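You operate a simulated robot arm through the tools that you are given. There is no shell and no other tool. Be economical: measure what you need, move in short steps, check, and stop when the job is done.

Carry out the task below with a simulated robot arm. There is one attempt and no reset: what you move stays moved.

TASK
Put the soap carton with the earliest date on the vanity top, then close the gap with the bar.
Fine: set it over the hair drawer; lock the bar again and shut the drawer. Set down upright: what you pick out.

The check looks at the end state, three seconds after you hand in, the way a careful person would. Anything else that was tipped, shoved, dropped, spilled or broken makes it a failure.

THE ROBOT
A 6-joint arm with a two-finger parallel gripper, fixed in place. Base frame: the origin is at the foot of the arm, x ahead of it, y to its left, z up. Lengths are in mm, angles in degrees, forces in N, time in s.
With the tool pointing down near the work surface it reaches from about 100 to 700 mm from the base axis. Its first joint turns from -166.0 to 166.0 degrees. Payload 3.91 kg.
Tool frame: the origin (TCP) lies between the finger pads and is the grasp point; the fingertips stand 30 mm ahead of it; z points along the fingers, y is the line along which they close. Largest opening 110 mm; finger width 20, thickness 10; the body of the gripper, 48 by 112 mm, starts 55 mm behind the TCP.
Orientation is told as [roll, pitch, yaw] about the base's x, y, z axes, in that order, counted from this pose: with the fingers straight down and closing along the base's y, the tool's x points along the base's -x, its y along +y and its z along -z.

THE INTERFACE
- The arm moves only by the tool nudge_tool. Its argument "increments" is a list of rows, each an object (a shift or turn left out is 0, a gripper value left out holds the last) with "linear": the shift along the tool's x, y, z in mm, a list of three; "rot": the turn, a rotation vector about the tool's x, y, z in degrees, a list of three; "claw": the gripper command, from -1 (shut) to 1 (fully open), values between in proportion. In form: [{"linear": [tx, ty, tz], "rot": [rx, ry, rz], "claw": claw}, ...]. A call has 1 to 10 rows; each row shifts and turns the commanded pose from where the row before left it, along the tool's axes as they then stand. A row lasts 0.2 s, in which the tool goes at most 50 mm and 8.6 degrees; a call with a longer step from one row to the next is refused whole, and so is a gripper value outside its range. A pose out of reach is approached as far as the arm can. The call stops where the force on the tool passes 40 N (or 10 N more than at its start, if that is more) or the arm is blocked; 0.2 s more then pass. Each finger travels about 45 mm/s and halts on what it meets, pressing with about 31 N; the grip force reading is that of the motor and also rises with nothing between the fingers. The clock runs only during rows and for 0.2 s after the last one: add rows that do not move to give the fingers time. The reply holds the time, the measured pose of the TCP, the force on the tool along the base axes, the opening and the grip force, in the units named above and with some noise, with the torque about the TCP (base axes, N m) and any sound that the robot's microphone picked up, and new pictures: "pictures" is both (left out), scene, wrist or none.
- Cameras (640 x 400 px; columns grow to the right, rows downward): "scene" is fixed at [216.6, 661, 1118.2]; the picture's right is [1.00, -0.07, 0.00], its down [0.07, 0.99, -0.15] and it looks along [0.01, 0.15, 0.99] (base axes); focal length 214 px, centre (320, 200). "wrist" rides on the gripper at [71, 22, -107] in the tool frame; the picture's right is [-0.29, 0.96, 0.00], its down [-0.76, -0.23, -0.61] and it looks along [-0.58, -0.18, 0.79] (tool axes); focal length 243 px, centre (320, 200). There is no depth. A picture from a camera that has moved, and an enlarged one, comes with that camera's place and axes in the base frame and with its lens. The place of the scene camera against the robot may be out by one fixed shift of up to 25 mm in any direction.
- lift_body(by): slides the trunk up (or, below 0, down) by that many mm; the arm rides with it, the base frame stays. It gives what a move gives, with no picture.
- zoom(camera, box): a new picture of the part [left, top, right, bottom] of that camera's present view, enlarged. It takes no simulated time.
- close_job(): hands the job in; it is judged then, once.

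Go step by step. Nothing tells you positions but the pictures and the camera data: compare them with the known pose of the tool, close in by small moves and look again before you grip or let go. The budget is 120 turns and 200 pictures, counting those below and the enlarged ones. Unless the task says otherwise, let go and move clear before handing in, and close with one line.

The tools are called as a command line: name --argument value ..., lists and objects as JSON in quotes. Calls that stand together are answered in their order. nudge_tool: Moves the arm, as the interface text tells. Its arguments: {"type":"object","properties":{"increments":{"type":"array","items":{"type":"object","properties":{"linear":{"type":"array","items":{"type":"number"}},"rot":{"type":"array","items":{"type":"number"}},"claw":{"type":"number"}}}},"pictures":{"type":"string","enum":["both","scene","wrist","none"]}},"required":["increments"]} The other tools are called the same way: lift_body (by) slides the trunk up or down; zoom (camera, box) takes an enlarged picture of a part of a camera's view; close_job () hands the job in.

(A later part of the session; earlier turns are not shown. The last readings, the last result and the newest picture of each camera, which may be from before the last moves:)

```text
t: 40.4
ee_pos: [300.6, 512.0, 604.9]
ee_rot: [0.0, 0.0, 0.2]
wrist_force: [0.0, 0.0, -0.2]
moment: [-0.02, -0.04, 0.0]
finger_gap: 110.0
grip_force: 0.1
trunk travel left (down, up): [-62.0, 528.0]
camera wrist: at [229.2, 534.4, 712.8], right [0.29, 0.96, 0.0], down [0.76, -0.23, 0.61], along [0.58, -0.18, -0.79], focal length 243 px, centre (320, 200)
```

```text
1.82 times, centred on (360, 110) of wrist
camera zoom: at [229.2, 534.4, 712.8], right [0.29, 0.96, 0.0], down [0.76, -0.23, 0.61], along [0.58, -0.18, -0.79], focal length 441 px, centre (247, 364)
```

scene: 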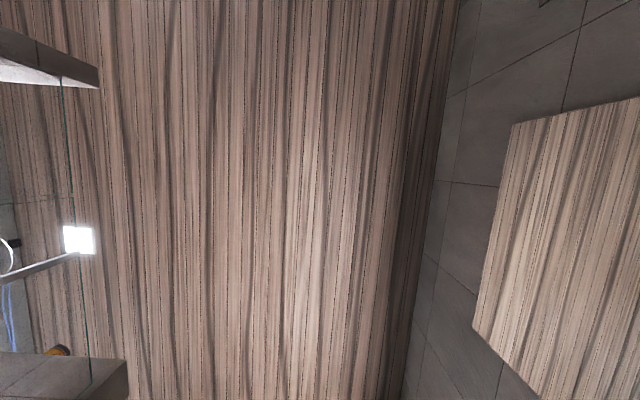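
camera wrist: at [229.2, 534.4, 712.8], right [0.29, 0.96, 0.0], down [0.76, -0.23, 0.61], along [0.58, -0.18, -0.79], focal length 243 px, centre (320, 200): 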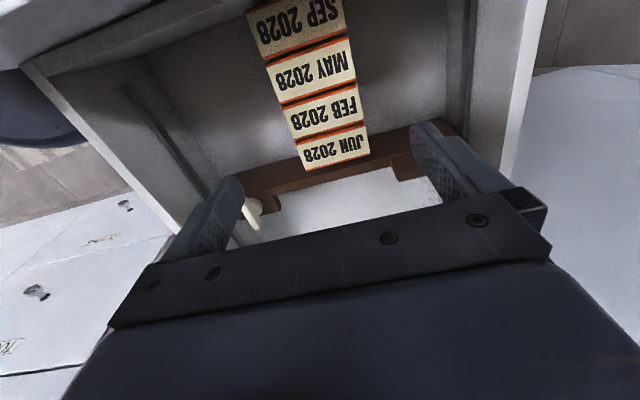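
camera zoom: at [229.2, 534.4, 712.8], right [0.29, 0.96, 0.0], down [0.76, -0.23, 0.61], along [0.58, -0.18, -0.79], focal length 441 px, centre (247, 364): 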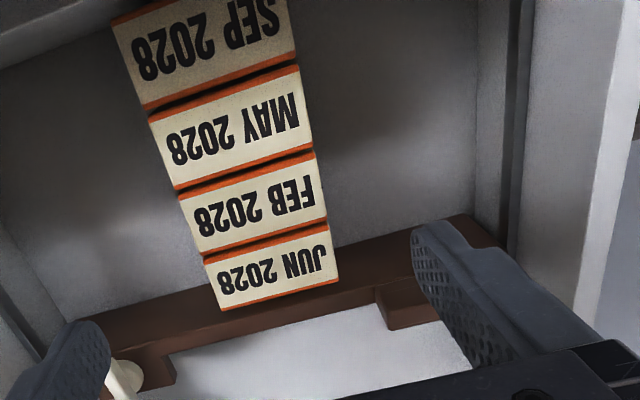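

FEB's centre checks out at about (300, 516). I'll descend around it.

nudge_tool --increments '[{"linear": [1, 3.5, 45]}, {"linear": [0, 0, 45]}, {"linear": [0, 0, 30]}, {"linear": [0, 0, 22]}, {"linear": [0, 0, 0]}]' --pictures "wrist"

zoom --camera "wrist" --box '[200, 0, 520, 220]'

```text
t: 41.5
ee_pos: [299.3, 517.1, 462.5]
ee_rot: [-0.1, 0.0, 0.0]
wrist_force: [0.0, -0.4, 0.0]
moment: [-0.02, 0.03, -0.01]
finger_gap: 109.9
grip_force: 0.0
trunk travel left (down, up): [-62.0, 528.0]
camera wrist: at [228.8, 538.5, 570.7], right [0.29, 0.96, 0.0], down [0.76, -0.23, 0.61], along [0.58, -0.17, -0.79], focal length 243 px, centre (320, 200)
```

wrist: 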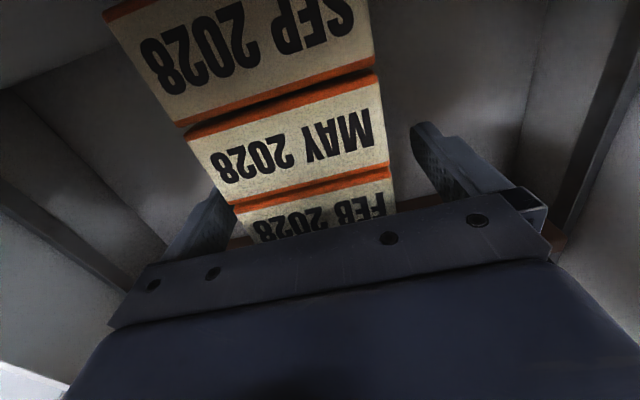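

```text
1.82 times, centred on (360, 110) of wrist
camera zoom: at [228.8, 538.5, 570.7], right [0.29, 0.96, 0.0], down [0.76, -0.23, 0.61], along [0.58, -0.17, -0.79], focal length 441 px, centre (247, 364)
```

zoom: 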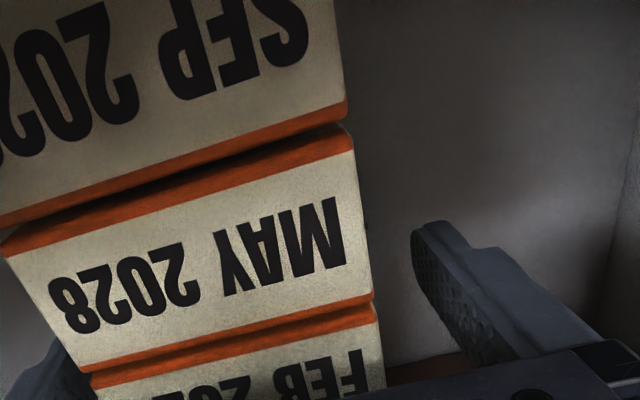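

nudge_tool --increments '[{"linear": [-2, 0, 0], "claw": 0.5}, {"claw": 0.4}, {"claw": -1}, {"claw": -1}, {"claw": -1}]' --pictures "none"

```text
t: 42.8
ee_pos: [303.5, 517.2, 462.7]
ee_rot: [0.1, 0.0, 0.2]
wrist_force: [-0.2, 0.1, -0.5]
moment: [0.01, -0.01, -0.01]
finger_gap: 69.9
grip_force: 31.2
trunk travel left (down, up): [-62.0, 528.0]
```

Gripped at 70 mm. I'll lift slowly and check that the neighbours stay put.

nudge_tool --increments '[{"linear": [0, 0, -5]}, {"linear": [0, 0, -10]}, {"linear": [0, 0, -15]}, {"linear": [0, 0, -20]}, {"linear": [0, 0, -25]}, {"linear": [0, 0, -25]}]' --pictures "wrist"

zoom --camera "wrist" --box '[200, 0, 520, 220]'

```text
t: 44.1
ee_pos: [301.4, 516.3, 563.1]
ee_rot: [-0.2, 0.0, 0.1]
wrist_force: [-0.7, 1.0, -1.7]
moment: [-0.01, -0.02, 0.0]
finger_gap: 69.6
grip_force: 30.6
trunk travel left (down, up): [-62.0, 528.0]
camera wrist: at [230.9, 537.7, 670.8], right [0.29, 0.96, 0.0], down [0.76, -0.23, 0.61], along [0.58, -0.18, -0.79], focal length 243 px, centre (320, 200)
```

wrist: 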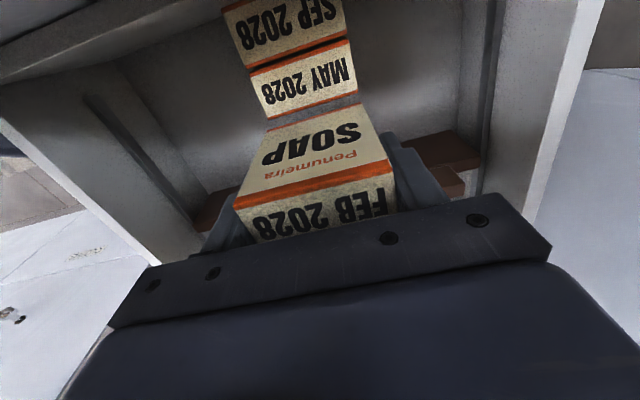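

```text
1.82 times, centred on (360, 110) of wrist
camera zoom: at [230.9, 537.7, 670.8], right [0.29, 0.96, 0.0], down [0.76, -0.23, 0.61], along [0.58, -0.18, -0.79], focal length 441 px, centre (247, 364)
```

zoom: 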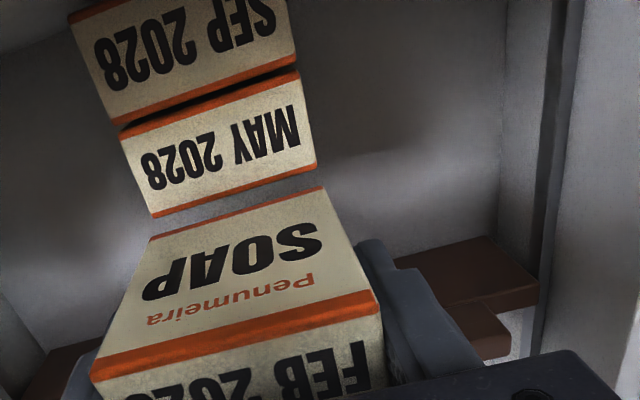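

FEB is free and the neighbours are standing. I'll pull back slightly and raise the trunk above counter height.

nudge_tool --increments '[{"linear": [10, -10, -25]}, {"linear": [15, -20, -25]}, {"linear": [15, -20, -25]}]' --pictures "none"

lift_body --by 370

```text
t: 45.0
ee_pos: [262.1, 466.8, 638.0]
ee_rot: [-0.1, 0.0, 0.2]
wrist_force: [-0.2, 0.6, -0.5]
moment: [0.02, 0.02, -0.03]
finger_gap: 69.7
grip_force: 31.2
trunk travel left (down, up): [-62.0, 528.0]
```

```text
t: 48.5
ee_pos: [262.5, 465.6, 1006.8]
ee_rot: [-0.1, 0.1, 0.2]
wrist_force: [0.1, 0.1, -0.3]
moment: [0.01, -0.01, -0.04]
finger_gap: 69.4
grip_force: 31.2
trunk travel left (down, up): [-432.0, 158.0]
```

nudge_tool --increments '[{"linear": [0, -45, 0]}, {"linear": [0, -49, 0]}, {"linear": [0, -49, 0]}, {"linear": [0, -49, 0]}, {"linear": [0, -49, 0]}, {"linear": [0, -49, 0]}, {"linear": [0, -49, 0]}, {"linear": [0, -49, 0]}, {"linear": [0, -49, 0]}, {"linear": [0, -49, 0]}]' --pictures "none"

nudge_tool --increments '[{"linear": [0, -49, 0]}, {"linear": [0, -49, 0]}, {"linear": [-45, 0, 0]}, {"linear": [-45, 0, 0]}, {"linear": [-40, 0, 0]}, {"linear": [0, 0, 0]}]' --pictures "wrist"

```text
t: 50.7
ee_pos: [262.7, -20.4, 1007.0]
ee_rot: [0.0, 0.1, 0.2]
wrist_force: [0.6, -0.1, -0.8]
moment: [0.0, 0.03, 0.02]
finger_gap: 69.6
grip_force: 30.9
trunk travel left (down, up): [-432.0, 158.0]
```

```text
t: 52.1
ee_pos: [394.2, -117.9, 1007.3]
ee_rot: [-0.1, 0.0, 0.2]
wrist_force: [0.2, 0.5, -1.4]
moment: [0.0, 0.0, -0.01]
finger_gap: 69.7
grip_force: 30.4
trunk travel left (down, up): [-432.0, 158.0]
camera wrist: at [322.8, -97.4, 1116.1], right [0.29, 0.96, 0.0], down [0.76, -0.23, 0.61], along [0.58, -0.18, -0.79], focal length 243 px, centre (320, 200)
```

wrist: 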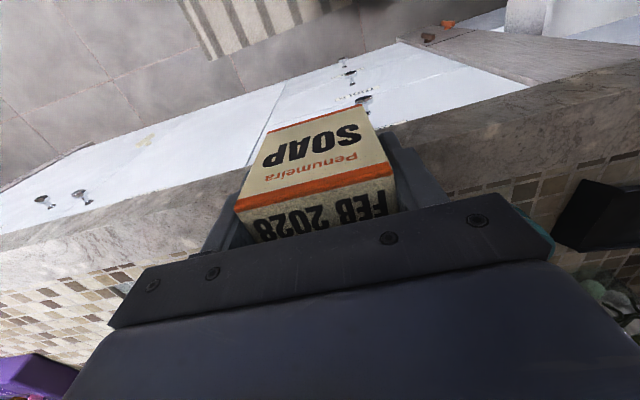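

Carton bottom is about 55 mm below the TCP. I'll move over the granite strip above HAIR and descend part-way.

nudge_tool --increments '[{"linear": [-45, -6, 0]}, {"linear": [-45, -6, 0]}, {"linear": [-36, 0, 0]}, {"linear": [0, 0, 30]}, {"linear": [0, 0, 25]}, {"linear": [0, 0, 0]}]' --pictures "wrist"

zoom --camera "wrist" --box '[160, 20, 480, 220]'

```text
t: 53.5
ee_pos: [520.2, -129.4, 952.3]
ee_rot: [0.1, 0.0, 0.2]
wrist_force: [-0.2, -0.2, -1.4]
moment: [-0.02, -0.01, -0.01]
finger_gap: 69.7
grip_force: 30.6
trunk travel left (down, up): [-432.0, 158.0]
camera wrist: at [448.3, -109.5, 1061.1], right [0.29, 0.96, 0.0], down [0.76, -0.23, 0.61], along [0.58, -0.18, -0.79], focal length 243 px, centre (320, 200)
```

wrist: 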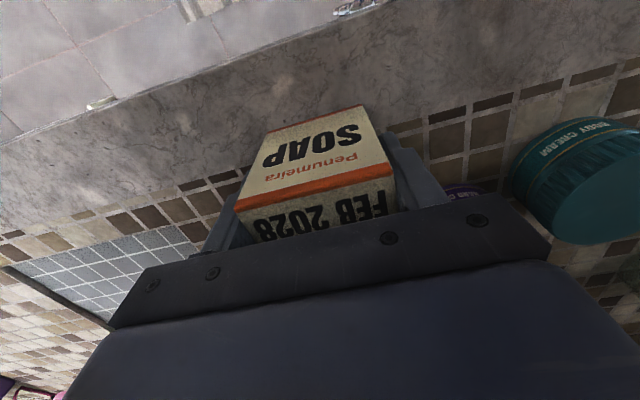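

```text
2.00 times, centred on (320, 120) of wrist
camera zoom: at [448.3, -109.5, 1061.1], right [0.29, 0.96, 0.0], down [0.76, -0.23, 0.61], along [0.58, -0.18, -0.79], focal length 485 px, centre (320, 360)
```

zoom: 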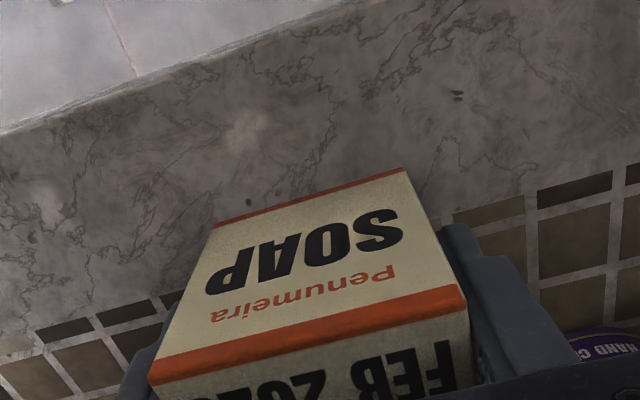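

nudge_tool --increments '[{"linear": [0, 0, 8]}, {"linear": [0, 0, 6]}, {"linear": [0, 0, 0]}]' --pictures "wrist"

zoom --camera "wrist" --box '[160, 20, 480, 220]'

```text
t: 54.3
ee_pos: [518.8, -130.6, 943.1]
ee_rot: [0.0, -0.3, 0.2]
wrist_force: [-2.0, -1.1, 24.7]
moment: [0.45, 0.4, 0.01]
finger_gap: 69.7
grip_force: 31.2
trunk travel left (down, up): [-432.0, 158.0]
camera wrist: at [447.5, -108.8, 1049.8], right [0.29, 0.96, 0.0], down [0.76, -0.23, 0.61], along [0.59, -0.18, -0.79], focal length 243 px, centre (320, 200)
```

wrist: 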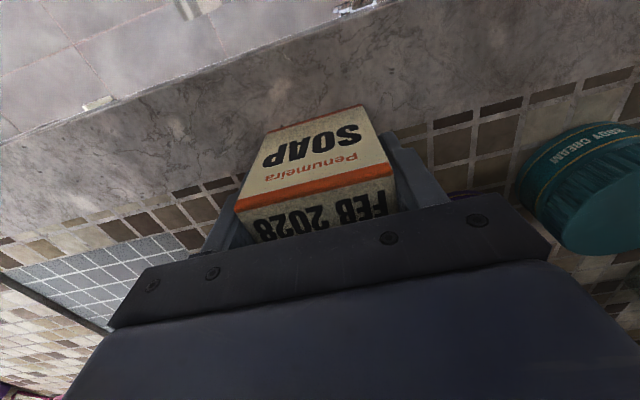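

```text
2.00 times, centred on (320, 120) of wrist
camera zoom: at [447.5, -108.8, 1049.8], right [0.29, 0.96, 0.0], down [0.76, -0.23, 0.61], along [0.59, -0.18, -0.79], focal length 485 px, centre (320, 360)
```

zoom: 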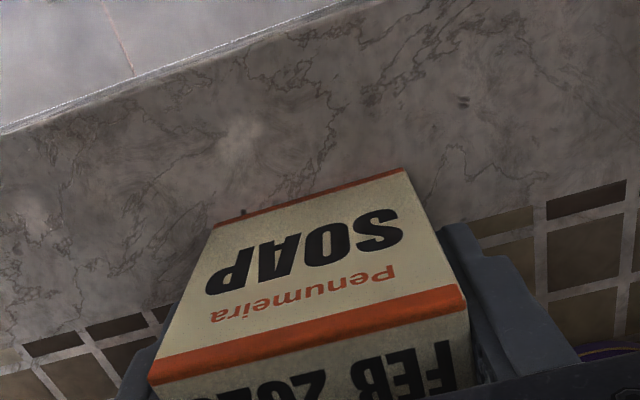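

Contact at TCP z ≈ 943 with 25 N up, so the carton is on the counter (z ≈ 888). I'll ease off the pressure and then release.

nudge_tool --increments '[{"linear": [0, 0, -4]}, {"linear": [0, 0, 0]}]' --pictures "none"

```text
t: 54.9
ee_pos: [519.8, -129.9, 941.3]
ee_rot: [0.0, 0.2, 0.2]
wrist_force: [0.5, -1.5, 3.7]
moment: [-0.13, -0.08, -0.03]
finger_gap: 69.7
grip_force: 30.5
trunk travel left (down, up): [-432.0, 158.0]
```

nudge_tool --increments '[{"claw": 0.5}, {"claw": 0.65}, {"claw": 0.65}]' --pictures "wrist"

nudge_tool --increments '[{"linear": [0, 0, -20]}, {"linear": [0, 0, -35]}, {"linear": [0, 0, -45]}, {"linear": [40, 0, -20]}, {"linear": [45, 0, 0]}, {"linear": [45, 0, 0]}]' --pictures "wrist"

```text
t: 55.7
ee_pos: [519.7, -129.6, 942.5]
ee_rot: [0.0, -0.1, 0.3]
wrist_force: [0.0, -0.1, 0.0]
moment: [0.0, 0.0, 0.0]
finger_gap: 90.8
grip_force: 0.0
trunk travel left (down, up): [-432.0, 158.0]
camera wrist: at [448.3, -108.4, 1051.2], right [0.29, 0.96, 0.0], down [0.76, -0.23, 0.61], along [0.58, -0.18, -0.79], focal length 243 px, centre (320, 200)
```

wrist: 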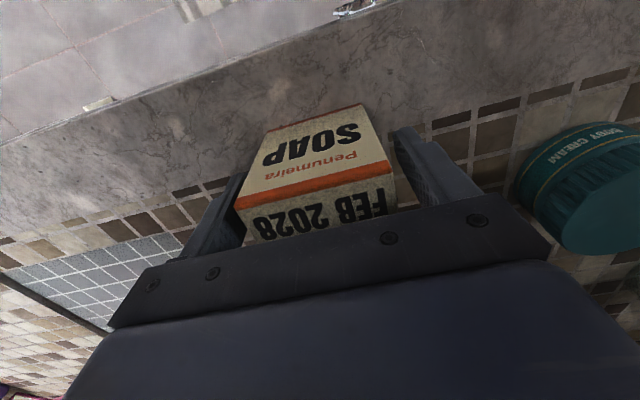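

```text
t: 57.1
ee_pos: [388.2, -130.2, 1062.3]
ee_rot: [0.0, 0.0, 0.2]
wrist_force: [1.1, 1.0, 0.3]
moment: [0.03, 0.01, 0.02]
finger_gap: 90.9
grip_force: 0.0
trunk travel left (down, up): [-432.0, 158.0]
camera wrist: at [317.4, -108.2, 1170.6], right [0.29, 0.96, 0.0], down [0.76, -0.23, 0.61], along [0.58, -0.17, -0.79], focal length 243 px, centre (320, 200)
```

wrist: 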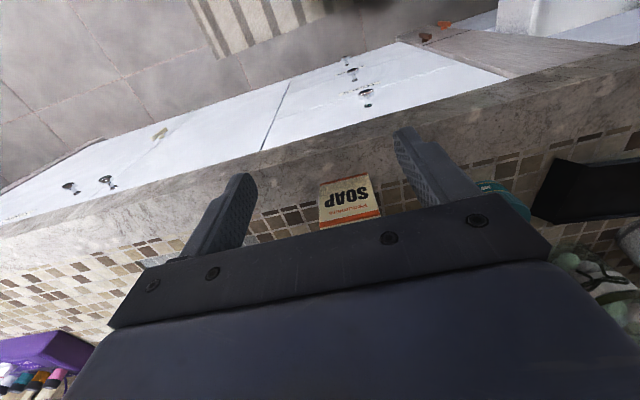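

The carton stands upright above the HAIR drawer. Now I'll go back to the open drawer.

nudge_tool --increments '[{"linear": [45, 15, 0]}, {"linear": [45, 15, 0]}, {"linear": [36, 34, 0]}, {"linear": [0, 49, 0]}, {"linear": [0, 49, 0]}, {"linear": [0, 49, 0]}, {"linear": [0, 49, 0]}, {"linear": [0, 49, 0]}, {"linear": [0, 49, 0]}, {"linear": [0, 49, 0]}]' --pictures "none"

nudge_tool --increments '[{"linear": [0, 49, 0]}, {"linear": [0, 49, 0]}, {"linear": [0, 49, 0]}, {"rot": [0, 0, -8.5]}, {"rot": [0, 0, -8.5]}, {"rot": [0, 0, -8.5]}, {"rot": [0, 0, -8.5]}, {"rot": [0, 0, -8.5]}, {"rot": [0, 0, -8.5]}, {"rot": [0, 0, -8.5]}]' --pictures "none"

lift_body --by -400

nudge_tool --increments '[{"rot": [0, 0, -8.5]}, {"rot": [0, 0, -8.5]}, {"rot": [0, 0, -8.5]}, {"rot": [0, 0, -5], "claw": 0}, {"claw": 0}]' --pictures "wrist"

```text
t: 59.3
ee_pos: [262.3, 277.7, 1063.1]
ee_rot: [-0.1, 0.1, 0.1]
wrist_force: [0.0, 0.5, 0.4]
moment: [0.0, 0.02, 0.02]
finger_gap: 90.5
grip_force: 0.0
trunk travel left (down, up): [-432.0, 158.0]
```

```text
t: 61.5
ee_pos: [262.2, 423.9, 1063.3]
ee_rot: [0.0, 0.0, 59.8]
wrist_force: [-0.1, -0.1, -1.1]
moment: [-0.02, -0.01, -0.02]
finger_gap: 90.6
grip_force: 0.1
trunk travel left (down, up): [-432.0, 158.0]
```

```text
t: 65.4
ee_pos: [262.7, 423.1, 663.3]
ee_rot: [0.0, 0.1, 59.7]
wrist_force: [-0.6, -0.4, 0.0]
moment: [-0.02, 0.0, -0.04]
finger_gap: 91.1
grip_force: 0.1
trunk travel left (down, up): [-32.0, 558.0]
```

```text
t: 66.6
ee_pos: [261.9, 424.1, 662.6]
ee_rot: [-0.1, -0.1, 90.2]
wrist_force: [-0.2, 0.3, -0.6]
moment: [-0.01, -0.02, -0.02]
finger_gap: 55.2
grip_force: 0.0
trunk travel left (down, up): [-32.0, 558.0]
camera wrist: at [240.8, 352.5, 770.8], right [-0.96, 0.29, 0.0], down [0.23, 0.76, 0.61], along [0.17, 0.58, -0.79], focal length 243 px, centre (320, 200)
```

wrist: 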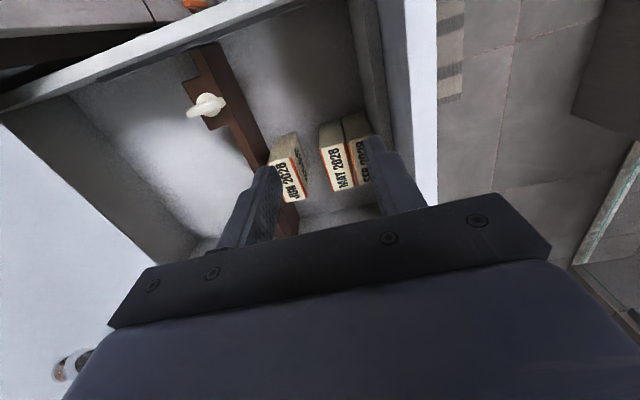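

nudge_tool --increments '[{"linear": [-8, -40, 0]}, {"linear": [-7, -40, 0]}, {"linear": [-7, -35, 0]}, {"linear": [0, 0, 45]}, {"linear": [0, 0, 35]}, {"linear": [0, 0, 0]}]' --pictures "wrist"

zoom --camera "wrist" --box '[240, 60, 480, 220]'

```text
t: 68.0
ee_pos: [377.5, 446.7, 581.6]
ee_rot: [0.0, 0.0, 90.3]
wrist_force: [-0.7, 0.3, -0.4]
moment: [0.01, -0.02, -0.01]
finger_gap: 55.0
grip_force: 0.0
trunk travel left (down, up): [-32.0, 558.0]
camera wrist: at [356.0, 375.6, 689.2], right [-0.96, 0.29, 0.0], down [0.23, 0.76, 0.61], along [0.17, 0.58, -0.79], focal length 243 px, centre (320, 200)
```

wrist: 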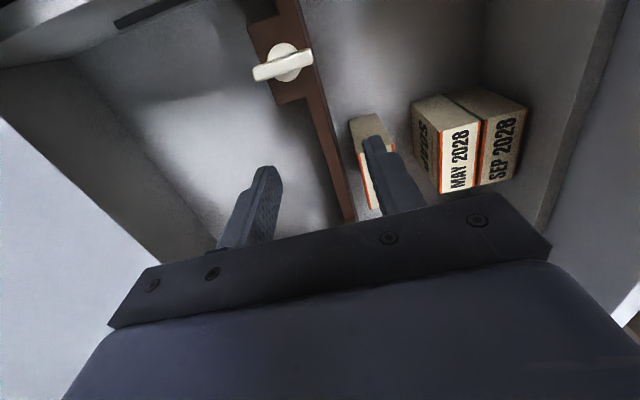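

```text
2.50 times, centred on (360, 140) of wrist
camera zoom: at [356.0, 375.6, 689.2], right [-0.96, 0.29, 0.0], down [0.23, 0.76, 0.61], along [0.17, 0.58, -0.79], focal length 606 px, centre (220, 350)
```

zoom: 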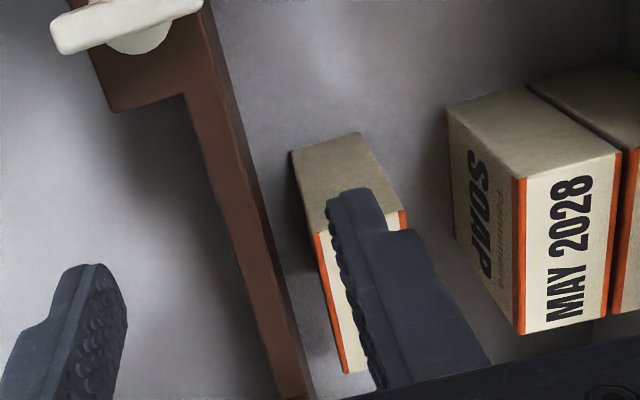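

The plank at y = 446 spans x ≈ 370–384, centred under the tool. I'll descend and grip it.

nudge_tool --increments '[{"linear": [0, 0, 40]}, {"linear": [0, 0, 40]}, {"linear": [0, 0, 22]}, {"claw": -0.4}, {"claw": -1}, {"claw": -1}, {"claw": -1}]' --pictures "wrist"

zoom --camera "wrist" --box '[240, 60, 480, 220]'

```text
t: 69.6
ee_pos: [375.9, 445.4, 480.6]
ee_rot: [-0.1, 0.1, 90.2]
wrist_force: [-0.7, 0.6, -2.4]
moment: [0.26, -0.03, -0.13]
finger_gap: 13.9
grip_force: 44.9
trunk travel left (down, up): [-32.0, 558.0]
camera wrist: at [355.5, 375.1, 588.6], right [-0.96, 0.29, 0.0], down [0.23, 0.76, 0.61], along [0.17, 0.58, -0.79], focal length 243 px, centre (320, 200)
```

wrist: 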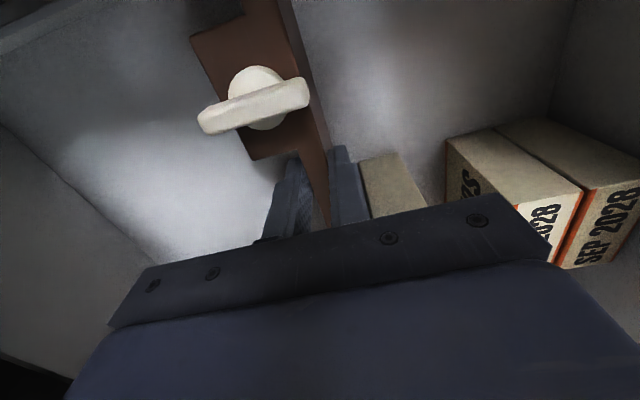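

```text
2.50 times, centred on (360, 140) of wrist
camera zoom: at [355.5, 375.1, 588.6], right [-0.96, 0.29, 0.0], down [0.23, 0.76, 0.61], along [0.17, 0.58, -0.79], focal length 606 px, centre (220, 350)
```

zoom: 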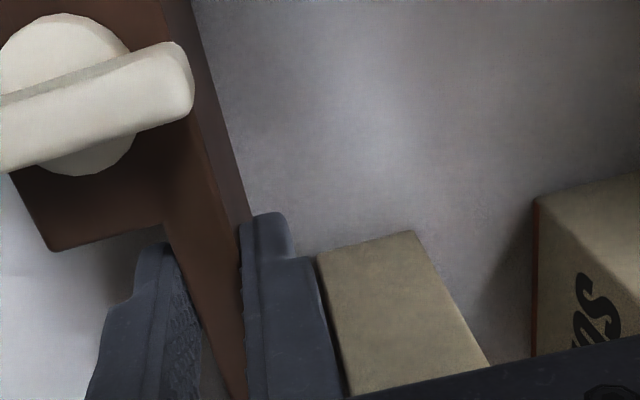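

The plank is gripped (14 mm). I'll slide the bar slowly in -x.

nudge_tool --increments '[{"linear": [0, 4, 0]}, {"linear": [0, 4, 0]}, {"linear": [0, 4, 0]}, {"linear": [0, 4, 0]}, {"linear": [0, 4, 0]}, {"linear": [0, 4, 0]}, {"linear": [0, 4, 0]}, {"linear": [0, 4, 0]}, {"linear": [0, 4, 0]}]' --pictures "wrist"

zoom --camera "wrist" --box '[240, 60, 480, 220]'

```text
t: 71.6
ee_pos: [342.1, 446.6, 480.9]
ee_rot: [0.0, -0.1, 90.2]
wrist_force: [1.5, 8.5, -10.3]
moment: [0.36, -0.07, -0.15]
finger_gap: 13.6
grip_force: 45.2
trunk travel left (down, up): [-32.0, 558.0]
camera wrist: at [319.5, 375.0, 588.6], right [-0.96, 0.29, 0.0], down [0.23, 0.76, 0.61], along [0.17, 0.58, -0.79], focal length 243 px, centre (320, 200)
```

wrist: 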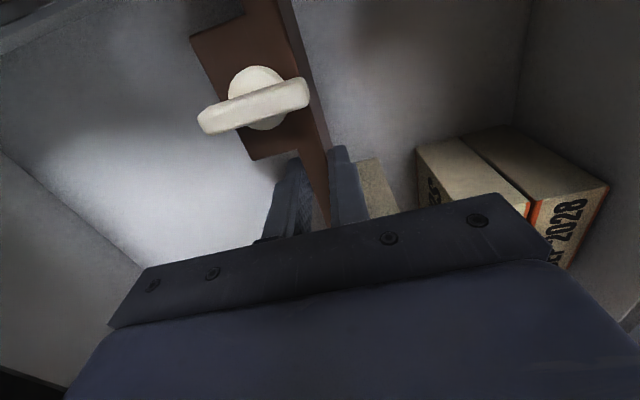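

```text
2.50 times, centred on (360, 140) of wrist
camera zoom: at [319.5, 375.0, 588.6], right [-0.96, 0.29, 0.0], down [0.23, 0.76, 0.61], along [0.17, 0.58, -0.79], focal length 606 px, centre (220, 350)
```

zoom: 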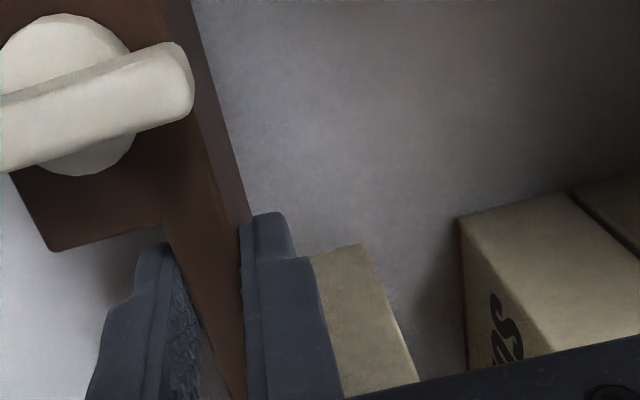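

nudge_tool --increments '[{"linear": [0, 4, 0]}, {"linear": [0, 4, 0]}, {"linear": [0, 4, 0]}, {"linear": [0, 4, 0]}, {"linear": [0, 4, 0]}]' --pictures "wrist"

zoom --camera "wrist" --box '[240, 60, 480, 220]'

```text
t: 72.8
ee_pos: [320.6, 447.3, 480.9]
ee_rot: [0.0, 0.1, 90.2]
wrist_force: [0.2, 9.8, -7.9]
moment: [0.52, -0.03, -0.14]
finger_gap: 14.0
grip_force: 45.0
trunk travel left (down, up): [-32.0, 558.0]
camera wrist: at [299.4, 375.1, 588.6], right [-0.96, 0.29, 0.0], down [0.23, 0.76, 0.61], along [0.17, 0.58, -0.79], focal length 243 px, centre (320, 200)
```

wrist: 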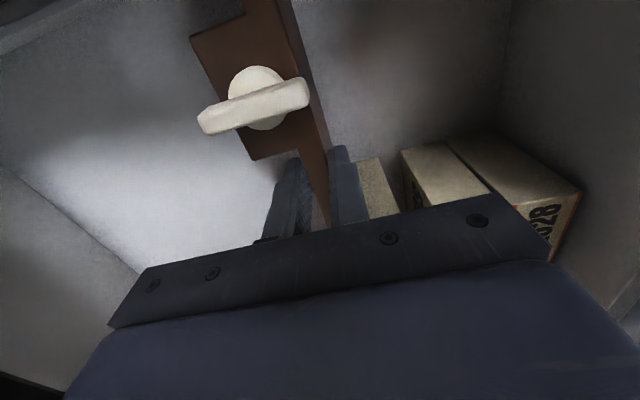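

```text
2.50 times, centred on (360, 140) of wrist
camera zoom: at [299.4, 375.1, 588.6], right [-0.96, 0.29, 0.0], down [0.23, 0.76, 0.61], along [0.17, 0.58, -0.79], focal length 606 px, centre (220, 350)
```

zoom: 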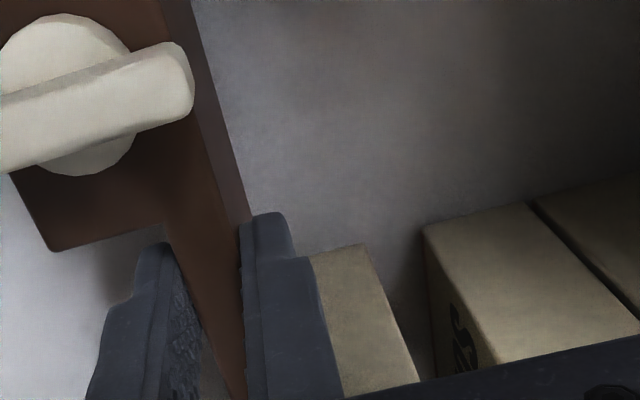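

nudge_tool --increments '[{"linear": [0, 4, 0]}, {"linear": [0, 4, 0]}, {"linear": [0, 4, 0]}, {"linear": [0, 3, 0]}]' --pictures "wrist"

zoom --camera "wrist" --box '[240, 60, 480, 220]'

```text
t: 73.8
ee_pos: [307.0, 447.0, 479.2]
ee_rot: [0.0, 0.0, 90.3]
wrist_force: [0.9, 11.0, -4.3]
moment: [0.04, -0.03, -0.1]
finger_gap: 13.2
grip_force: 44.8
trunk travel left (down, up): [-32.0, 558.0]
camera wrist: at [284.5, 375.0, 588.6], right [-0.96, 0.29, 0.0], down [0.23, 0.76, 0.61], along [0.17, 0.58, -0.79], focal length 243 px, centre (320, 200)
```

wrist: 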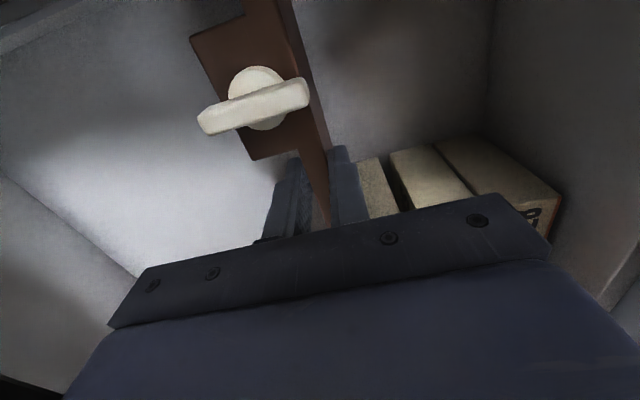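

```text
2.50 times, centred on (360, 140) of wrist
camera zoom: at [284.5, 375.0, 588.6], right [-0.96, 0.29, 0.0], down [0.23, 0.76, 0.61], along [0.17, 0.58, -0.79], focal length 606 px, centre (220, 350)
```

zoom: 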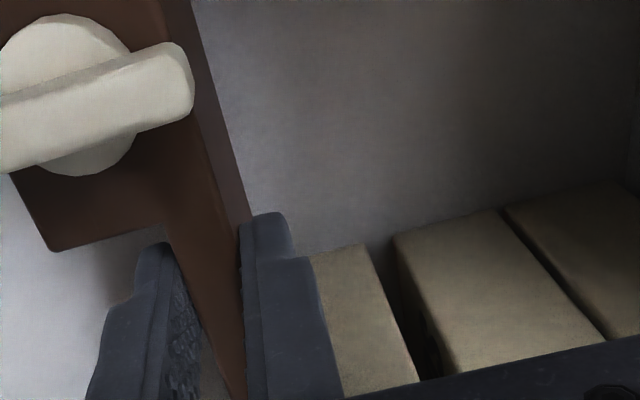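

nudge_tool --increments '[{"linear": [0, 3, 0]}, {"linear": [0, 3, 0]}, {"linear": [0, 3, 0]}, {"linear": [0, 3, 0]}]' --pictures "wrist"

zoom --camera "wrist" --box '[240, 60, 480, 220]'

```text
t: 74.8
ee_pos: [294.1, 444.3, 480.1]
ee_rot: [0.0, 0.1, 90.2]
wrist_force: [0.0, 13.5, -2.1]
moment: [0.18, -0.04, -0.16]
finger_gap: 13.7
grip_force: 45.5
trunk travel left (down, up): [-32.0, 558.0]
camera wrist: at [272.2, 375.0, 588.6], right [-0.96, 0.29, 0.0], down [0.23, 0.76, 0.61], along [0.17, 0.58, -0.79], focal length 243 px, centre (320, 200)
```

wrist: 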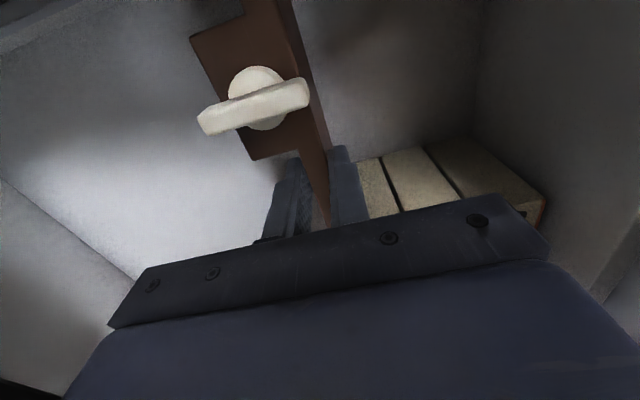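

```text
2.50 times, centred on (360, 140) of wrist
camera zoom: at [272.2, 375.0, 588.6], right [-0.96, 0.29, 0.0], down [0.23, 0.76, 0.61], along [0.17, 0.58, -0.79], focal length 606 px, centre (220, 350)
```

zoom: 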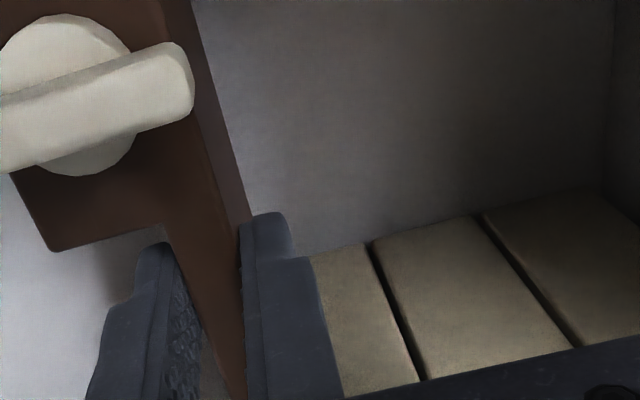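

nudge_tool --increments '[{"linear": [0, 2, 0]}, {"linear": [0, 2, 0]}, {"linear": [0, 2, 0]}]' --pictures "wrist"

zoom --camera "wrist" --box '[240, 60, 480, 220]'

```text
t: 75.6
ee_pos: [287.0, 446.2, 481.4]
ee_rot: [0.0, 0.1, 90.2]
wrist_force: [0.8, 10.7, -4.0]
moment: [0.57, 0.0, -0.18]
finger_gap: 13.5
grip_force: 45.2
trunk travel left (down, up): [-32.0, 558.0]
camera wrist: at [266.3, 375.1, 588.6], right [-0.96, 0.29, 0.0], down [0.23, 0.76, 0.61], along [0.17, 0.58, -0.79], focal length 243 px, centre (320, 200)
```

wrist: 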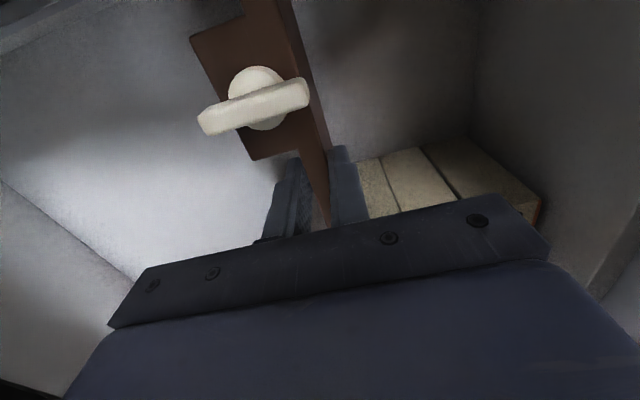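

```text
2.50 times, centred on (360, 140) of wrist
camera zoom: at [266.3, 375.1, 588.6], right [-0.96, 0.29, 0.0], down [0.23, 0.76, 0.61], along [0.17, 0.58, -0.79], focal length 606 px, centre (220, 350)
```

zoom: 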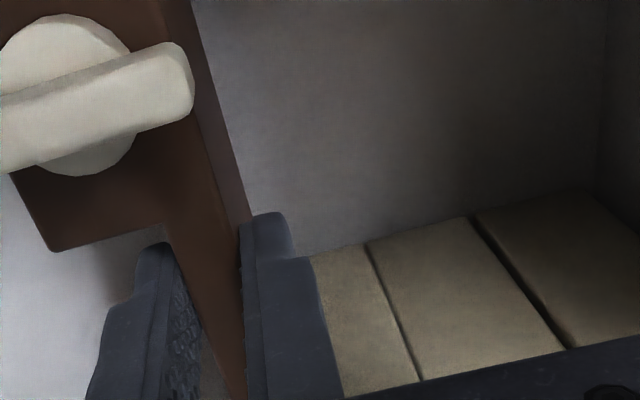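

JUN now touches MAY. I'll go 3 mm further for a snug fit, then release the plank.

nudge_tool --increments '[{"linear": [0, 1.5, 0]}, {"linear": [0, 1.5, 0]}, {"linear": [0, 0, 0]}]' --pictures "none"

nudge_tool --increments '[{"claw": -0.5}, {"claw": -0.3}, {"claw": -0.3}, {"linear": [0, 0, -30]}, {"linear": [0, 0, -40]}, {"linear": [0, 0, -40]}, {"linear": [0, 0, 0]}]' --pictures "wrist"

zoom --camera "wrist" --box '[200, 0, 520, 220]'

```text
t: 76.4
ee_pos: [285.5, 448.0, 479.7]
ee_rot: [0.1, 0.0, 90.1]
wrist_force: [0.8, 12.8, -2.1]
moment: [-0.39, -0.03, -0.19]
finger_gap: 13.7
grip_force: 44.9
trunk travel left (down, up): [-32.0, 558.0]
```

```text
t: 78.0
ee_pos: [284.4, 447.0, 591.8]
ee_rot: [-0.1, 0.0, 90.3]
wrist_force: [0.8, -0.1, -0.3]
moment: [0.02, -0.01, -0.03]
finger_gap: 38.4
grip_force: 0.1
trunk travel left (down, up): [-32.0, 558.0]
camera wrist: at [263.3, 375.0, 699.3], right [-0.96, 0.29, 0.0], down [0.23, 0.76, 0.61], along [0.17, 0.58, -0.79], focal length 243 px, centre (320, 200)
```

wrist: 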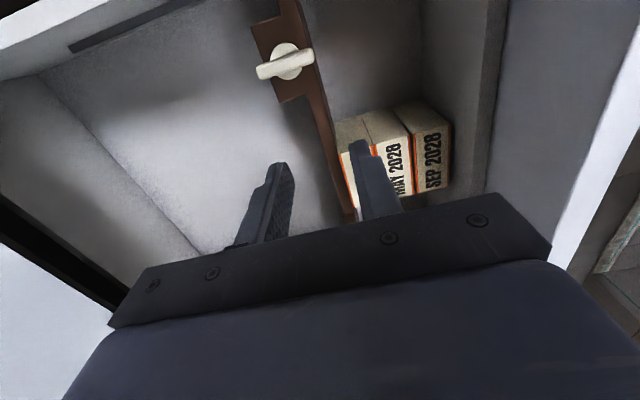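

```text
1.82 times, centred on (360, 110) of wrist
camera zoom: at [263.3, 375.0, 699.3], right [-0.96, 0.29, 0.0], down [0.23, 0.76, 0.61], along [0.17, 0.58, -0.79], focal length 441 px, centre (247, 364)
```

zoom: 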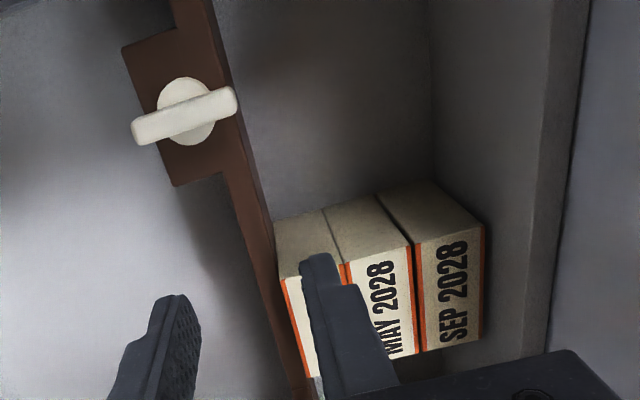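

The gap is closed. The lever is now at about (298, 395). I'll rotate to yaw 180 and come over it.

nudge_tool --increments '[{"linear": [26, -7, 0], "rot": [0, 0, 0]}, {"linear": [26, -7, 0]}, {"rot": [0, 0, -8.5]}, {"rot": [0, 0, -8.5]}, {"rot": [0, 0, -8.5]}, {"rot": [0, 0, -8.5]}, {"rot": [0, 0, -8.5]}, {"rot": [0, 0, -8.5]}, {"rot": [0, 0, -8.5]}, {"rot": [0, 0, -8.5]}]' --pictures "none"

nudge_tool --increments '[{"rot": [0, 0, -8.5]}, {"rot": [0, 0, -8.5]}, {"rot": [0, 0, -4.8]}, {"linear": [0, 0, 20]}, {"linear": [0, 0, 0]}]' --pictures "wrist"

zoom --camera "wrist" --box '[220, 40, 460, 190]'

```text
t: 80.2
ee_pos: [299.4, 393.6, 590.7]
ee_rot: [0.1, 0.0, 158.3]
wrist_force: [0.7, 0.3, 0.3]
moment: [-0.02, -0.02, 0.01]
finger_gap: 38.6
grip_force: 0.1
trunk travel left (down, up): [-32.0, 558.0]
```

```text
t: 81.4
ee_pos: [298.9, 394.5, 571.1]
ee_rot: [0.0, 0.0, -180.1]
wrist_force: [0.0, -0.3, -0.5]
moment: [-0.03, -0.03, 0.01]
finger_gap: 38.4
grip_force: 0.1
trunk travel left (down, up): [-32.0, 558.0]
camera wrist: at [370.5, 372.3, 678.5], right [-0.29, -0.96, 0.0], down [-0.76, 0.23, 0.61], along [-0.58, 0.18, -0.79], focal length 243 px, centre (320, 200)
```

wrist: 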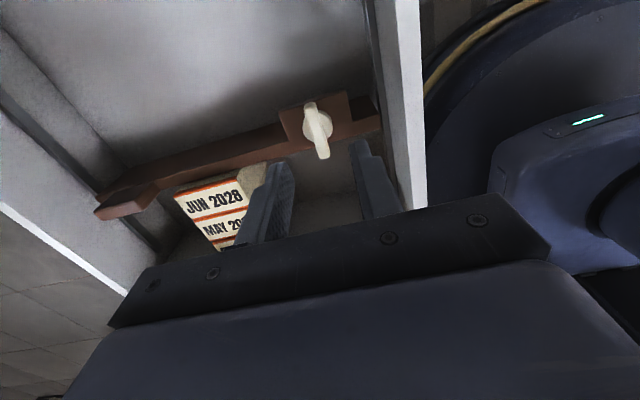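

```text
2.67 times, centred on (340, 115) of wrist
camera zoom: at [370.5, 372.3, 678.5], right [-0.29, -0.96, 0.0], down [-0.76, 0.23, 0.61], along [-0.58, 0.18, -0.79], focal length 647 px, centre (267, 427)
```

zoom: 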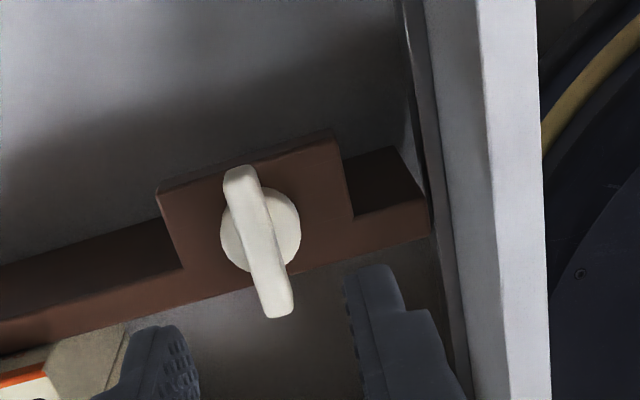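

nudge_tool --increments '[{"linear": [1, -2.5, 25]}, {"linear": [0, 0, 25]}, {"linear": [0, 0, 11]}, {"claw": -0.6}, {"claw": -1}, {"claw": -1}, {"claw": -1}]' --pictures "wrist"

zoom --camera "wrist" --box '[220, 80, 460, 230]'

```text
t: 83.0
ee_pos: [301.0, 396.1, 508.8]
ee_rot: [0.0, 0.0, 179.9]
wrist_force: [0.7, -4.9, 9.0]
moment: [-0.12, -0.06, 0.01]
finger_gap: 9.5
grip_force: 45.2
trunk travel left (down, up): [-32.0, 558.0]
camera wrist: at [371.4, 374.6, 618.0], right [-0.29, -0.96, 0.0], down [-0.76, 0.23, 0.61], along [-0.58, 0.18, -0.79], focal length 243 px, centre (320, 200)
```

wrist: 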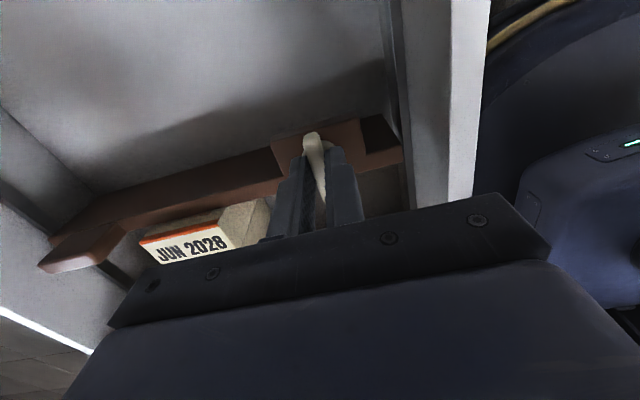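

```text
2.67 times, centred on (340, 155) of wrist
camera zoom: at [371.4, 374.6, 618.0], right [-0.29, -0.96, 0.0], down [-0.76, 0.23, 0.61], along [-0.58, 0.18, -0.79], focal length 647 px, centre (267, 320)
```

zoom: 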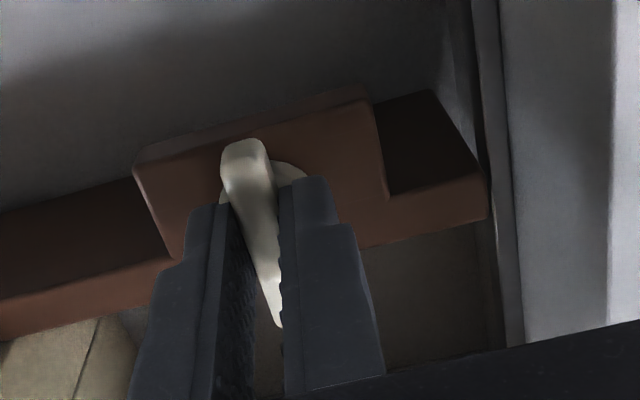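

Lever gripped. I'll turn it back clockwise to lock.

nudge_tool --increments '[{"rot": [0, 0, 6]}, {"rot": [0, 0, 6]}, {"rot": [0, 0, 6]}, {"rot": [0, 0, 6]}, {"rot": [0, 0, 6]}, {"rot": [0, 0, 6]}, {"rot": [0, 0, 6]}]' --pictures "none"

```text
t: 84.6
ee_pos: [299.9, 394.9, 508.9]
ee_rot: [0.2, 0.1, 137.7]
wrist_force: [-0.8, -23.1, 8.5]
moment: [0.0, 0.57, 0.07]
finger_gap: 9.5
grip_force: 44.9
trunk travel left (down, up): [-32.0, 558.0]
```

nudge_tool --increments '[{"linear": [1.2, 1.3, 0]}, {"rot": [0, 0, 6]}, {"rot": [0, 0, 6]}, {"rot": [0, 0, 6]}, {"rot": [0, 0, 6]}]' --pictures "none"

```text
t: 85.8
ee_pos: [300.0, 393.9, 509.5]
ee_rot: [0.2, 0.0, 113.8]
wrist_force: [-1.4, -14.9, -1.6]
moment: [-0.18, 0.12, -0.02]
finger_gap: 9.5
grip_force: 44.7
trunk travel left (down, up): [-32.0, 558.0]
```

nudge_tool --increments '[{"linear": [0.9, 0.3, 0], "rot": [0, 0, 6]}, {"rot": [0, 0, 6]}, {"rot": [0, 0, 6]}, {"rot": [0, 0, 5.8]}, {"rot": [0, 0, 1.5]}]' --pictures "none"

```text
t: 87.0
ee_pos: [299.5, 393.8, 509.5]
ee_rot: [0.0, 0.0, 88.7]
wrist_force: [-0.5, -7.5, -4.5]
moment: [-0.03, 0.02, 0.82]
finger_gap: 9.6
grip_force: 44.7
trunk travel left (down, up): [-32.0, 558.0]
```

Torque rose at yaw 89°, so the lever is back at its locked stop. I'll release and rise to look.

nudge_tool --increments '[{"rot": [0, 0, -1.3]}, {"claw": -0.5}, {"claw": -0.3}, {"claw": -0.3}, {"linear": [0, 0, -30]}, {"linear": [0, 0, -40]}, {"linear": [0, 0, -40]}]' --pictures "wrist"

zoom --camera "wrist" --box '[200, 40, 520, 220]'

```text
t: 88.6
ee_pos: [299.8, 395.1, 620.3]
ee_rot: [0.1, 0.0, 90.0]
wrist_force: [0.8, 0.0, 0.0]
moment: [-0.02, 0.0, -0.03]
finger_gap: 38.4
grip_force: 0.0
trunk travel left (down, up): [-32.0, 558.0]
camera wrist: at [278.0, 323.3, 728.4], right [-0.96, 0.29, 0.0], down [0.23, 0.76, 0.61], along [0.18, 0.58, -0.79], focal length 243 px, centre (320, 200)
```

wrist: 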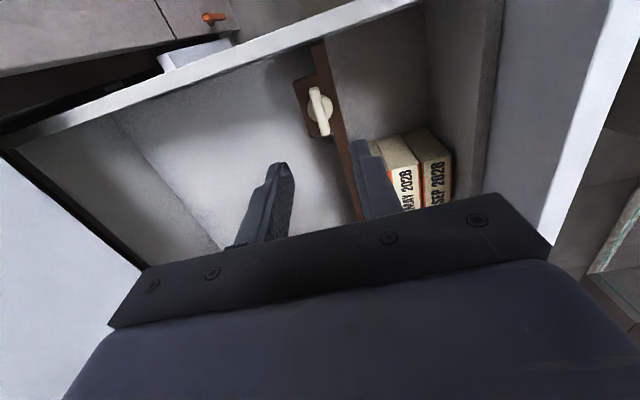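

```text
2.00 times, centred on (360, 130) of wrist
camera zoom: at [278.0, 323.3, 728.4], right [-0.96, 0.29, 0.0], down [0.23, 0.76, 0.61], along [0.18, 0.58, -0.79], focal length 485 px, centre (240, 340)
```

zoom: 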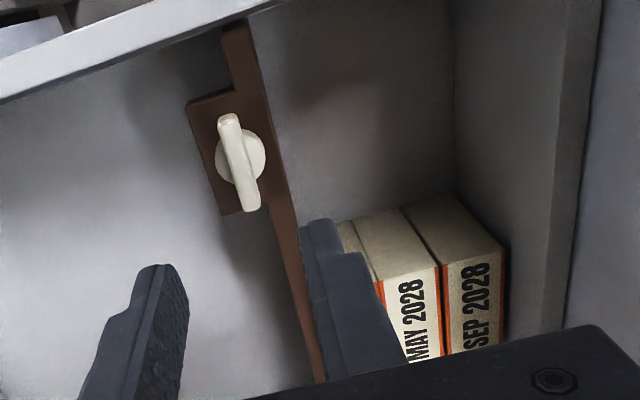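

The bar is locked again with JUN, MAY and SEP snug. Next is shutting the drawer. I'll rise, return to yaw 0, close the fingers and back up in front of the drawer panel to look.

nudge_tool --increments '[{"linear": [0, 0, -45]}, {"linear": [0, 0, -45], "rot": [0, 0, 8.5], "claw": -1}, {"rot": [0, 0, 8.5]}, {"rot": [0, 0, 8.5]}, {"rot": [0, 0, 8.5]}, {"rot": [0, 0, 8.5]}, {"rot": [0, 0, 8.5]}, {"rot": [0, 0, 8.5]}, {"rot": [0, 0, 8.5]}, {"rot": [0, 0, 8.5]}]' --pictures "none"

nudge_tool --increments '[{"rot": [0, 0, 8.5]}, {"rot": [0, 0, 5]}, {"linear": [40, 20, 0]}, {"linear": [45, 20, 0]}, {"linear": [45, 10, 0]}, {"linear": [40, 0, 0]}, {"linear": [0, 0, 0]}]' --pictures "wrist"

```text
t: 90.8
ee_pos: [300.7, 394.5, 709.2]
ee_rot: [0.0, 0.1, 13.3]
wrist_force: [0.6, -0.2, -0.4]
moment: [0.01, -0.04, 0.0]
finger_gap: 0.0
grip_force: 30.7
trunk travel left (down, up): [-32.0, 558.0]
```

```text
t: 92.4
ee_pos: [129.0, 443.6, 711.0]
ee_rot: [0.0, 0.0, -0.2]
wrist_force: [0.3, 0.2, 0.3]
moment: [0.02, 0.0, 0.01]
finger_gap: 0.0
grip_force: 30.3
trunk travel left (down, up): [-32.0, 558.0]
camera wrist: at [57.4, 465.5, 818.2], right [0.29, 0.96, 0.0], down [0.76, -0.23, 0.61], along [0.58, -0.18, -0.79], focal length 243 px, centre (320, 200)
```

wrist: 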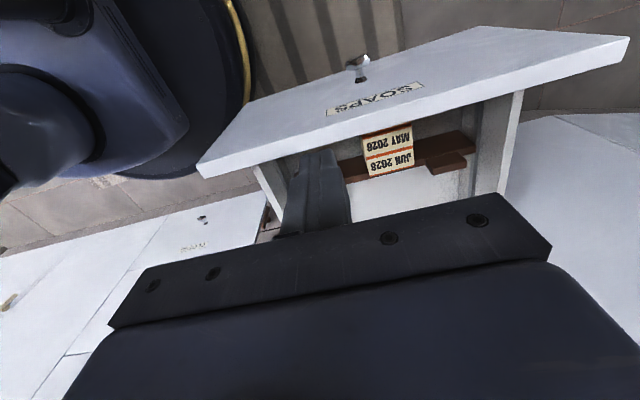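

I see the SOAPS panel, with its outer face at about x = 146, and its knob at about (118, 495, 477). I'll tilt the tool 45° so the fingertips lead, then lower it in front of the panel at y ≈ 450, beside the knob.

nudge_tool --increments '[{"linear": [20, 5, 0], "rot": [0, -7.5, 0]}, {"rot": [0, -7.5, 0]}, {"rot": [0, -7.5, 0]}, {"rot": [0, -7.5, 0]}, {"rot": [0, -7.5, 0]}, {"rot": [0, -7.5, 0]}, {"linear": [0, 0, 0]}]' --pictures "wrist"

```text
t: 94.0
ee_pos: [109.9, 448.1, 709.8]
ee_rot: [-0.1, -45.0, 0.1]
wrist_force: [0.0, -0.5, 0.0]
moment: [-0.02, 0.0, 0.01]
finger_gap: 0.0
grip_force: 31.6
trunk travel left (down, up): [-32.0, 558.0]
camera wrist: at [-16.2, 470.4, 736.0], right [0.21, 0.96, 0.2], down [0.11, -0.23, 0.97], along [0.97, -0.18, -0.15], focal length 243 px, centre (320, 200)
```

wrist: 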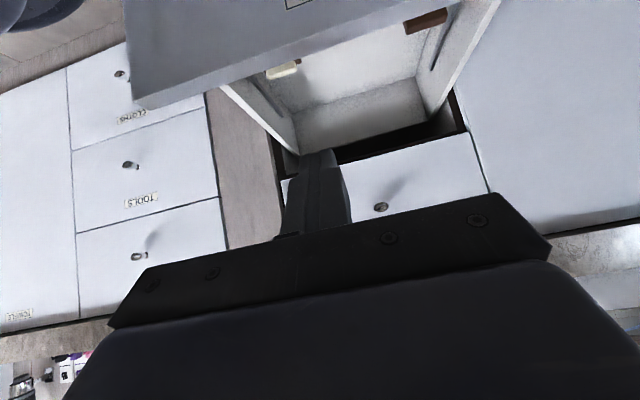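

nudge_tool --increments '[{"linear": [14, 0, -14]}, {"linear": [33, 0, 33]}, {"linear": [33, 0, 33]}, {"linear": [33, 0, 33]}, {"linear": [30, 0, 30]}, {"linear": [0, 0, 0]}]' --pictures "wrist"

```text
t: 95.4
ee_pos: [89.1, 448.0, 527.8]
ee_rot: [-0.1, -45.0, 0.0]
wrist_force: [-0.2, 0.4, -0.4]
moment: [0.05, 0.03, -0.01]
finger_gap: 0.1
grip_force: 30.7
trunk travel left (down, up): [-32.0, 558.0]
camera wrist: at [-36.1, 469.6, 553.3], right [0.21, 0.96, 0.2], down [0.11, -0.23, 0.97], along [0.97, -0.18, -0.15], focal length 243 px, centre (320, 200)
```

wrist: 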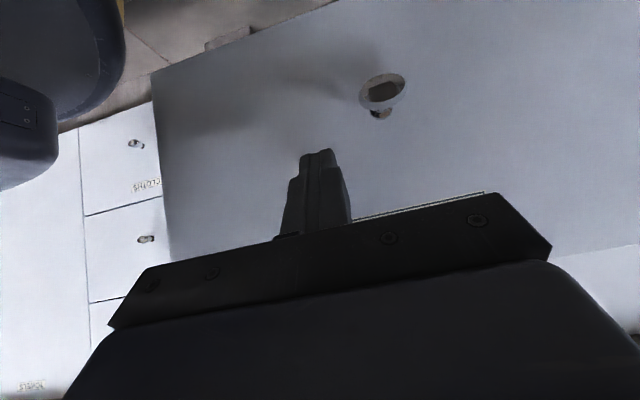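

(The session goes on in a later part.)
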